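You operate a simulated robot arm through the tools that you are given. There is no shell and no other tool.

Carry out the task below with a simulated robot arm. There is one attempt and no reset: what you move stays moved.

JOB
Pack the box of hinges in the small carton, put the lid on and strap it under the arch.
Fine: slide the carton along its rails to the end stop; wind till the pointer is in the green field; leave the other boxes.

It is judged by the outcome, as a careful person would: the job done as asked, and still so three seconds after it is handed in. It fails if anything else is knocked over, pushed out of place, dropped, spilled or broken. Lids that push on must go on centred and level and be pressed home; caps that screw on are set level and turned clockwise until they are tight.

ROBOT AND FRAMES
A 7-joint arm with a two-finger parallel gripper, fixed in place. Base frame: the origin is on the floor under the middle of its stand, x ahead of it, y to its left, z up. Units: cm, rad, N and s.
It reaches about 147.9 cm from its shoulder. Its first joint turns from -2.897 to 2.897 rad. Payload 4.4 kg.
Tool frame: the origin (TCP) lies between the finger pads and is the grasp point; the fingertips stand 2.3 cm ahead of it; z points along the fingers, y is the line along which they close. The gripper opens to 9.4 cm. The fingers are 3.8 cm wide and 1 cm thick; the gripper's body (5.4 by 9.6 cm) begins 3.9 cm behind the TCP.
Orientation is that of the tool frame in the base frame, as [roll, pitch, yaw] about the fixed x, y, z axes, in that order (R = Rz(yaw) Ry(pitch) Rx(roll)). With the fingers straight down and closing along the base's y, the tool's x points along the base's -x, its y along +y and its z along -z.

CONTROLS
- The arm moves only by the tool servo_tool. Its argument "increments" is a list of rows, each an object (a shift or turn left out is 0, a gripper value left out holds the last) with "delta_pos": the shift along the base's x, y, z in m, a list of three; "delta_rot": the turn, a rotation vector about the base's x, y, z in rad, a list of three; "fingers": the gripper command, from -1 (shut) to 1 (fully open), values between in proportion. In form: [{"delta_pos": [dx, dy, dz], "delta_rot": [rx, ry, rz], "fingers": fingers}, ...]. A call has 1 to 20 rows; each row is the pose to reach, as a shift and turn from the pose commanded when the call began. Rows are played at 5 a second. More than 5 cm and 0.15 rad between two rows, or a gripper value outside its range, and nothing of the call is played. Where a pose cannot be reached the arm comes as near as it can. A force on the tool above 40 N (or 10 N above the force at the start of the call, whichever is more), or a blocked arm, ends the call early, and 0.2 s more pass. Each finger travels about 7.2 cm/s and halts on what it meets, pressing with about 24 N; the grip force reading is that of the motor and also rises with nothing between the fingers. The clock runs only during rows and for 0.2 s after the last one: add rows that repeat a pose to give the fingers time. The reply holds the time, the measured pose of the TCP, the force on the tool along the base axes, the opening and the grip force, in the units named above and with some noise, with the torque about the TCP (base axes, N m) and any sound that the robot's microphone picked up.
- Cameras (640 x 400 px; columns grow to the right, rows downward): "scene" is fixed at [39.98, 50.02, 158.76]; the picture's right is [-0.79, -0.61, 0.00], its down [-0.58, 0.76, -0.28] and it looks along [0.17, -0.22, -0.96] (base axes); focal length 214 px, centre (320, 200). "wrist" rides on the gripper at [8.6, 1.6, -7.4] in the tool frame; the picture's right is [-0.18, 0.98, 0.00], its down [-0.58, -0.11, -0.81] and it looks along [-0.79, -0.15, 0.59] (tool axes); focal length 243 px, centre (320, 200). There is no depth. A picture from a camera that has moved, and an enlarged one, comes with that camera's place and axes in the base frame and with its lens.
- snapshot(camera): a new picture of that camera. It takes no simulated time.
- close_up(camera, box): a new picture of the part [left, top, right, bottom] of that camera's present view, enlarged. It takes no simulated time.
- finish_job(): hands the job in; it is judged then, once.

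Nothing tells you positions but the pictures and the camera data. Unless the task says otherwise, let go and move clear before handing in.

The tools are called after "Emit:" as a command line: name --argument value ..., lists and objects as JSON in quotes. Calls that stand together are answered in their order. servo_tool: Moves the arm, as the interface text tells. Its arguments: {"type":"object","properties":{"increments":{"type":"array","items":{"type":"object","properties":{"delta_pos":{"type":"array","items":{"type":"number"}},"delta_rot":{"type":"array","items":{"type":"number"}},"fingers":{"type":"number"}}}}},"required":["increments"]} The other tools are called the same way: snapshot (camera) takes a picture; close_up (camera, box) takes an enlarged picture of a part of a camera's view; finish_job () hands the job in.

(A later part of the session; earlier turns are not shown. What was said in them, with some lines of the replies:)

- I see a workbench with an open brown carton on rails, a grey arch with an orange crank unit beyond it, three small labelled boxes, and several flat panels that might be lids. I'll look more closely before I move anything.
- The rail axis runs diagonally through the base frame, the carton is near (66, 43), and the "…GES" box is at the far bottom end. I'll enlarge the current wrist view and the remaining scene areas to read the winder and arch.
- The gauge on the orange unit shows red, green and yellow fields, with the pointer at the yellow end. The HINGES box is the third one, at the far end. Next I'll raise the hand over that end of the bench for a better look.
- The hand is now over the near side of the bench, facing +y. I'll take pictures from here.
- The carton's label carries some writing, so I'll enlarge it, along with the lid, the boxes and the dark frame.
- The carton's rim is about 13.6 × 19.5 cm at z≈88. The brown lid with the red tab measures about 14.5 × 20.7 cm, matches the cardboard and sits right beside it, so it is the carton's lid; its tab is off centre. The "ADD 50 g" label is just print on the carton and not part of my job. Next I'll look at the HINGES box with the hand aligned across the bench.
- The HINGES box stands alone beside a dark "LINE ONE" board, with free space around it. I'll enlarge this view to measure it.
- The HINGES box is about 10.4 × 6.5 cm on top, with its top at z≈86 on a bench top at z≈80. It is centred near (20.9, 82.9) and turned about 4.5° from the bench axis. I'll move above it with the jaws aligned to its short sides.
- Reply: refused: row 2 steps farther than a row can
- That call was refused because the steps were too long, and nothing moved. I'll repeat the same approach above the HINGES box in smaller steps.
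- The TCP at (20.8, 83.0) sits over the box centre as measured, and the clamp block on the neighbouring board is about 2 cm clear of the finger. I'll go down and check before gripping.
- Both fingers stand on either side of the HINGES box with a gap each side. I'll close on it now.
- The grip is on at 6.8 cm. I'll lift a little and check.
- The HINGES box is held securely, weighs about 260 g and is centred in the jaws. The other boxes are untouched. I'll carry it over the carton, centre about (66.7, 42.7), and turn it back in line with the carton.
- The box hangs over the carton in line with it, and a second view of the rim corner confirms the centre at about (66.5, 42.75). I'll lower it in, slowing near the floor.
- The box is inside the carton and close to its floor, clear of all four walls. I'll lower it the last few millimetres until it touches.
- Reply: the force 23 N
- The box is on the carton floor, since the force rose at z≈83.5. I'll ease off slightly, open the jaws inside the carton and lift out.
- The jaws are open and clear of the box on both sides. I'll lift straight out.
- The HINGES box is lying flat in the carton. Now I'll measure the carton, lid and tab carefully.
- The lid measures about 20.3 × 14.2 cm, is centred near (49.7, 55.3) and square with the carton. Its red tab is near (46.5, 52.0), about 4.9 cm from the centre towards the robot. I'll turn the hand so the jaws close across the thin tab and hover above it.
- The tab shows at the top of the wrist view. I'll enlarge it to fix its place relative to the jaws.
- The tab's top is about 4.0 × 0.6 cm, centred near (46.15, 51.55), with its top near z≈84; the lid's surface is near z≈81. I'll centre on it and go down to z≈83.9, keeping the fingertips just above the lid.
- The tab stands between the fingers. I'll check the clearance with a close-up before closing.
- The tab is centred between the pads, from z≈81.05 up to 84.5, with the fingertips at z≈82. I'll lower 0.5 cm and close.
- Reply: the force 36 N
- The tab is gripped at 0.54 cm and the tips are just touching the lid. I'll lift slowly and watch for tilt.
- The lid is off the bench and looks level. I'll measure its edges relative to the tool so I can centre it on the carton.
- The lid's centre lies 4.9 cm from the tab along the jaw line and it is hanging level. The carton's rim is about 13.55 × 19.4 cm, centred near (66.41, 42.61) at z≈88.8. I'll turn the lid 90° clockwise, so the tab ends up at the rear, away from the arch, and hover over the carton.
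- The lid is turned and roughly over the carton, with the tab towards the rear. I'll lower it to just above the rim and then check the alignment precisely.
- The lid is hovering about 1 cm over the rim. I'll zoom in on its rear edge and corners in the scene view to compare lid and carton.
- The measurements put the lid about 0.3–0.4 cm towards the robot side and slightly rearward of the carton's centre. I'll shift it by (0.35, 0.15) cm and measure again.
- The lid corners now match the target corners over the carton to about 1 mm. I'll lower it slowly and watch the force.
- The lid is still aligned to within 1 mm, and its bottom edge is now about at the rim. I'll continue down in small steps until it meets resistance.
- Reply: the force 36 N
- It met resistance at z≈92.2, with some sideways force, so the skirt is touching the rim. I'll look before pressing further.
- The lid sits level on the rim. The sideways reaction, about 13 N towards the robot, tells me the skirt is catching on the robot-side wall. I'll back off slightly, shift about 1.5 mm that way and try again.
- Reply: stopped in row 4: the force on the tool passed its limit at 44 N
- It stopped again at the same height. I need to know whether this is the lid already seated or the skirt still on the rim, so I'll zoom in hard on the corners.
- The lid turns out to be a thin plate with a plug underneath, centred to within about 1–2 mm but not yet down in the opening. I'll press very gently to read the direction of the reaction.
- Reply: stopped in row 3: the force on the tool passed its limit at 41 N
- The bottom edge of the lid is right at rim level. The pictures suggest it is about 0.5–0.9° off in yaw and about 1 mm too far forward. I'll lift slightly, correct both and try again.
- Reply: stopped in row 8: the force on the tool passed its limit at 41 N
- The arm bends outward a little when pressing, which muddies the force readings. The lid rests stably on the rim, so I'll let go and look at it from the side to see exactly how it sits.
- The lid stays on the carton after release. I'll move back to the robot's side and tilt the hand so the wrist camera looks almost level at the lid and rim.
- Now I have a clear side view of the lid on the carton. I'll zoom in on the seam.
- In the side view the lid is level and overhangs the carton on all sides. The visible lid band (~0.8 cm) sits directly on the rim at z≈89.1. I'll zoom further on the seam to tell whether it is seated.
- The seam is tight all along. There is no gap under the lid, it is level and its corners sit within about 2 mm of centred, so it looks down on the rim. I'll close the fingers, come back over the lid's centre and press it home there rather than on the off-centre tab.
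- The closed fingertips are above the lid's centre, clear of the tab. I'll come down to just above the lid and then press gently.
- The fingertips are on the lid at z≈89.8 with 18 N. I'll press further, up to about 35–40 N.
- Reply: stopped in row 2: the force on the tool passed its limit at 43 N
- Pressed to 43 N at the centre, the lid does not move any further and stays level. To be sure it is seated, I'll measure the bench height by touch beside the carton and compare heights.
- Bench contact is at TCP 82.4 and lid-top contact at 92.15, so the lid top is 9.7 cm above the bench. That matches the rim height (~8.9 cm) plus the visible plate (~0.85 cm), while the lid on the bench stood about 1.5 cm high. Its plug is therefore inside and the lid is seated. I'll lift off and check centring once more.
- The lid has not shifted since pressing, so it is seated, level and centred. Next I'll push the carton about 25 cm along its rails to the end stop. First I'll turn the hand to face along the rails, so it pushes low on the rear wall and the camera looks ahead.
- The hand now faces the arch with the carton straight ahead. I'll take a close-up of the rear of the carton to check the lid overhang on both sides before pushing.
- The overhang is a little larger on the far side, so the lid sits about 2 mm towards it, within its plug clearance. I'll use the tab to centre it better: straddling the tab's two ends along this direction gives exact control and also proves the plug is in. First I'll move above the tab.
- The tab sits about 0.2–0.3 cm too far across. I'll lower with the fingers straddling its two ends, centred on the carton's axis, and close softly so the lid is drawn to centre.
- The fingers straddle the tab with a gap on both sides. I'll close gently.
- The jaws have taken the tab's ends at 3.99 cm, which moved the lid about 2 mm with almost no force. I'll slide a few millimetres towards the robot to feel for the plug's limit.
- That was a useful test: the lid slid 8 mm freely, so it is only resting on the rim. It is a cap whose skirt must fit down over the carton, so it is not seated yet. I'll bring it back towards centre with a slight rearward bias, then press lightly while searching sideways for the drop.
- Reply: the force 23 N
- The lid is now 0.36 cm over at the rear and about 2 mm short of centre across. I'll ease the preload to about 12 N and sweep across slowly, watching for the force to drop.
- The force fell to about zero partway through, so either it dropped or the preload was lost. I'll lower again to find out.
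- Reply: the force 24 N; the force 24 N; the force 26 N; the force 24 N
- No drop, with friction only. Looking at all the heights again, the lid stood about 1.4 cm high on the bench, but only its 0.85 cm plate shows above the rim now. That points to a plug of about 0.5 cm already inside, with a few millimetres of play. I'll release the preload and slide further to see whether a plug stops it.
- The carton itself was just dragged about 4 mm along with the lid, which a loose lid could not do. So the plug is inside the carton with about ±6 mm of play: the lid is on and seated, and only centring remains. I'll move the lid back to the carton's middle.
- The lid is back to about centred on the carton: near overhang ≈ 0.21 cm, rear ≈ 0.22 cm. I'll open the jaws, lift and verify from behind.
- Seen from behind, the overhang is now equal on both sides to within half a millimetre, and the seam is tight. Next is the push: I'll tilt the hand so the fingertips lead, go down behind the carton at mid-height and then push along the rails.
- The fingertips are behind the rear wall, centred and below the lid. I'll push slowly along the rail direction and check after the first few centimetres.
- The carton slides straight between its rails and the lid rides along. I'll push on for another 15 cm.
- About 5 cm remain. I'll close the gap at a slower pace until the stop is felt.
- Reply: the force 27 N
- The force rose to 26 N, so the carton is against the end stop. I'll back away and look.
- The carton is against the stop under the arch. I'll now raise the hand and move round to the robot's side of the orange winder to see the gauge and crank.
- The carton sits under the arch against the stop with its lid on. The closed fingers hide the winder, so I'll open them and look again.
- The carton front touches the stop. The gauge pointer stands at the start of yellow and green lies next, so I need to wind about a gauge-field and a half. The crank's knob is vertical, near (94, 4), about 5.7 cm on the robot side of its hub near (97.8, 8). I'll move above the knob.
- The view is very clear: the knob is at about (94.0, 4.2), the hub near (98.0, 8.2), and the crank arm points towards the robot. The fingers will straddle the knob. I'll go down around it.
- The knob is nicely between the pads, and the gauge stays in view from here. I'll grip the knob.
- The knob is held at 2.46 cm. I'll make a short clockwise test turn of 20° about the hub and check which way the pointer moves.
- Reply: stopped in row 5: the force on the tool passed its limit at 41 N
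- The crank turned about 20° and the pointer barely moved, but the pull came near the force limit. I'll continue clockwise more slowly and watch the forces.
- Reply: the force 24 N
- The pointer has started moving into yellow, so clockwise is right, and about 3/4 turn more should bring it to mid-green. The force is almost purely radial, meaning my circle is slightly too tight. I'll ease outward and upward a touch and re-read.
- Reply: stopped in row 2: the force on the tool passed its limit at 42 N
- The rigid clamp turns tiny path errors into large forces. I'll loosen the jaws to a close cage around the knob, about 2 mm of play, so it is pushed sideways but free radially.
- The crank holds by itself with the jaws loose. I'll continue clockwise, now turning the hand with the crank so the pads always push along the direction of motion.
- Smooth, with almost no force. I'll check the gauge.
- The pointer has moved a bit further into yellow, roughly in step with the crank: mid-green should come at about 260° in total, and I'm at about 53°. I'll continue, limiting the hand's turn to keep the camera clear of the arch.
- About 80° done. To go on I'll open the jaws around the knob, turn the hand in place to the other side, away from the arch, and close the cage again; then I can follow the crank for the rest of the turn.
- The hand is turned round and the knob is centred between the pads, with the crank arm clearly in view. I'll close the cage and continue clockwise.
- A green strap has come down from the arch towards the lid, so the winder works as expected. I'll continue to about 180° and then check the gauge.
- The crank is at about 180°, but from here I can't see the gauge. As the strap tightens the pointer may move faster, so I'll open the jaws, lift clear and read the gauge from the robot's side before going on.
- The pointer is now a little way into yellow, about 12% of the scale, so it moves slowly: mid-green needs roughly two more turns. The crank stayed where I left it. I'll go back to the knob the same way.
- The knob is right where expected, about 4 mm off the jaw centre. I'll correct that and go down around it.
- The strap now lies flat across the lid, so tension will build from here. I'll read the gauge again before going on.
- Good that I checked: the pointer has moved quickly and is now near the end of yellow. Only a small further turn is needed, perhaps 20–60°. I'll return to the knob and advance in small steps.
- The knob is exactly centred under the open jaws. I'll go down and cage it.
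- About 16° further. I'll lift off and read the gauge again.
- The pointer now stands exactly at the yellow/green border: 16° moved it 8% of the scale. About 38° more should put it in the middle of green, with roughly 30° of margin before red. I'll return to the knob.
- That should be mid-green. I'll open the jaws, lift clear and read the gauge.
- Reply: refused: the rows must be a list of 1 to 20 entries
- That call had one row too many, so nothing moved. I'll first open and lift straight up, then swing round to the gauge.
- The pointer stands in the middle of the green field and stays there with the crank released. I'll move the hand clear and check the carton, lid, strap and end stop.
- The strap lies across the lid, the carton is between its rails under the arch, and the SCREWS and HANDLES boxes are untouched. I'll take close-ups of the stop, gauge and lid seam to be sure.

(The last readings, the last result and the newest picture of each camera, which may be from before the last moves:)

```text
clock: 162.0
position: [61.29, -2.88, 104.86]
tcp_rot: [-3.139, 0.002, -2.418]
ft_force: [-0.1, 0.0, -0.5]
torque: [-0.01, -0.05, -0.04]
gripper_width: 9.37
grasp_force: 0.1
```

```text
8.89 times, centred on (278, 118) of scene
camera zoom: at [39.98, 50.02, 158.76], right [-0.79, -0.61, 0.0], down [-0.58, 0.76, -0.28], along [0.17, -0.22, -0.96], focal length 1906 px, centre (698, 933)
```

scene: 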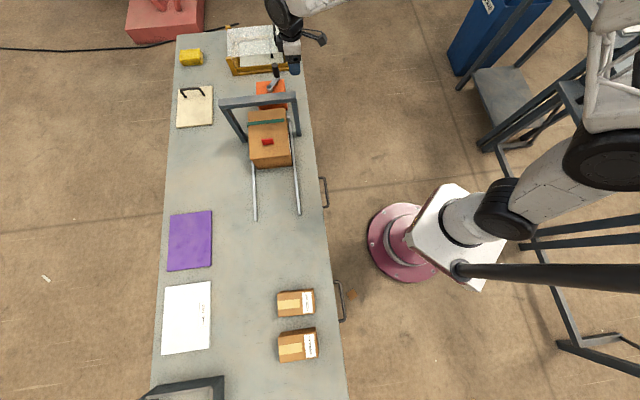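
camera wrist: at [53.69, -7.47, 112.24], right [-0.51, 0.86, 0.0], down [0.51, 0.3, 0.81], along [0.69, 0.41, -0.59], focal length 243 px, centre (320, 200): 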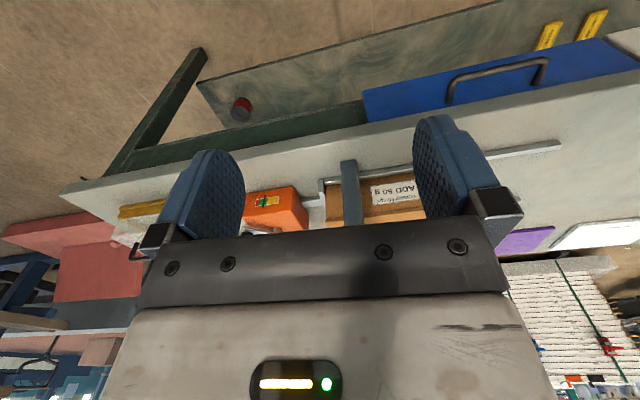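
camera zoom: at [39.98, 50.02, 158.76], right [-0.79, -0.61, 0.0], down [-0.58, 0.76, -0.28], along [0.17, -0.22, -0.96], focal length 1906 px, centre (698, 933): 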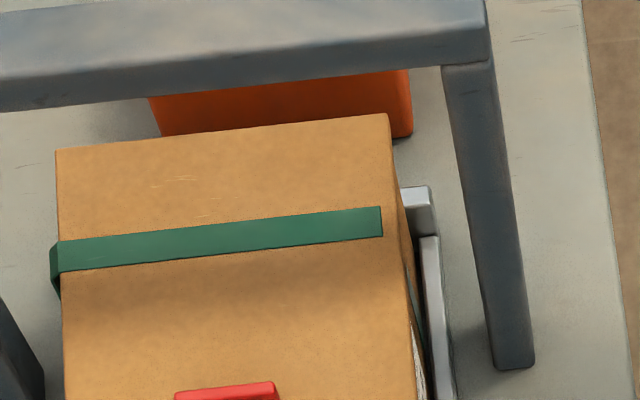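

Checks passed: the HINGES box is in the carton, the lid is on level and centred, and the carton is tight against the end stop. The strap is drawn over the lid, the pointer is in the middle of green, and the other boxes haven't moved. The hand is open and clear, so I'm handing the job in.

Emit:
finish_job

```text
The job is handed in.
```

I packed the HINGES box in the small carton, put the lid on and strapped the carton under the arch. I then handed the job in.

- **Lid:** it went on level and was pressed down at its centre with about 43 N. My first placement left it about 2 mm off centre, so I slid it back until the overhang matched on both sides. That check dragged the carton about 4 mm sideways between its rails, before I pushed it along.
- **Carton:** I pushed it along the rails until it met the end stop at about 26 N. Close-up pictures afterwards showed no gap.
- **Strap:** I wound the crank clockwise until the pointer stood in the middle of the green field. It stayed there after I let go.
- **Other boxes:** SCREWS and HANDLES were not touched.

The carton has a printed label reading "Tickaby fittings – ADD 50 g". It wasn't part of your instructions, so I did nothing about it.
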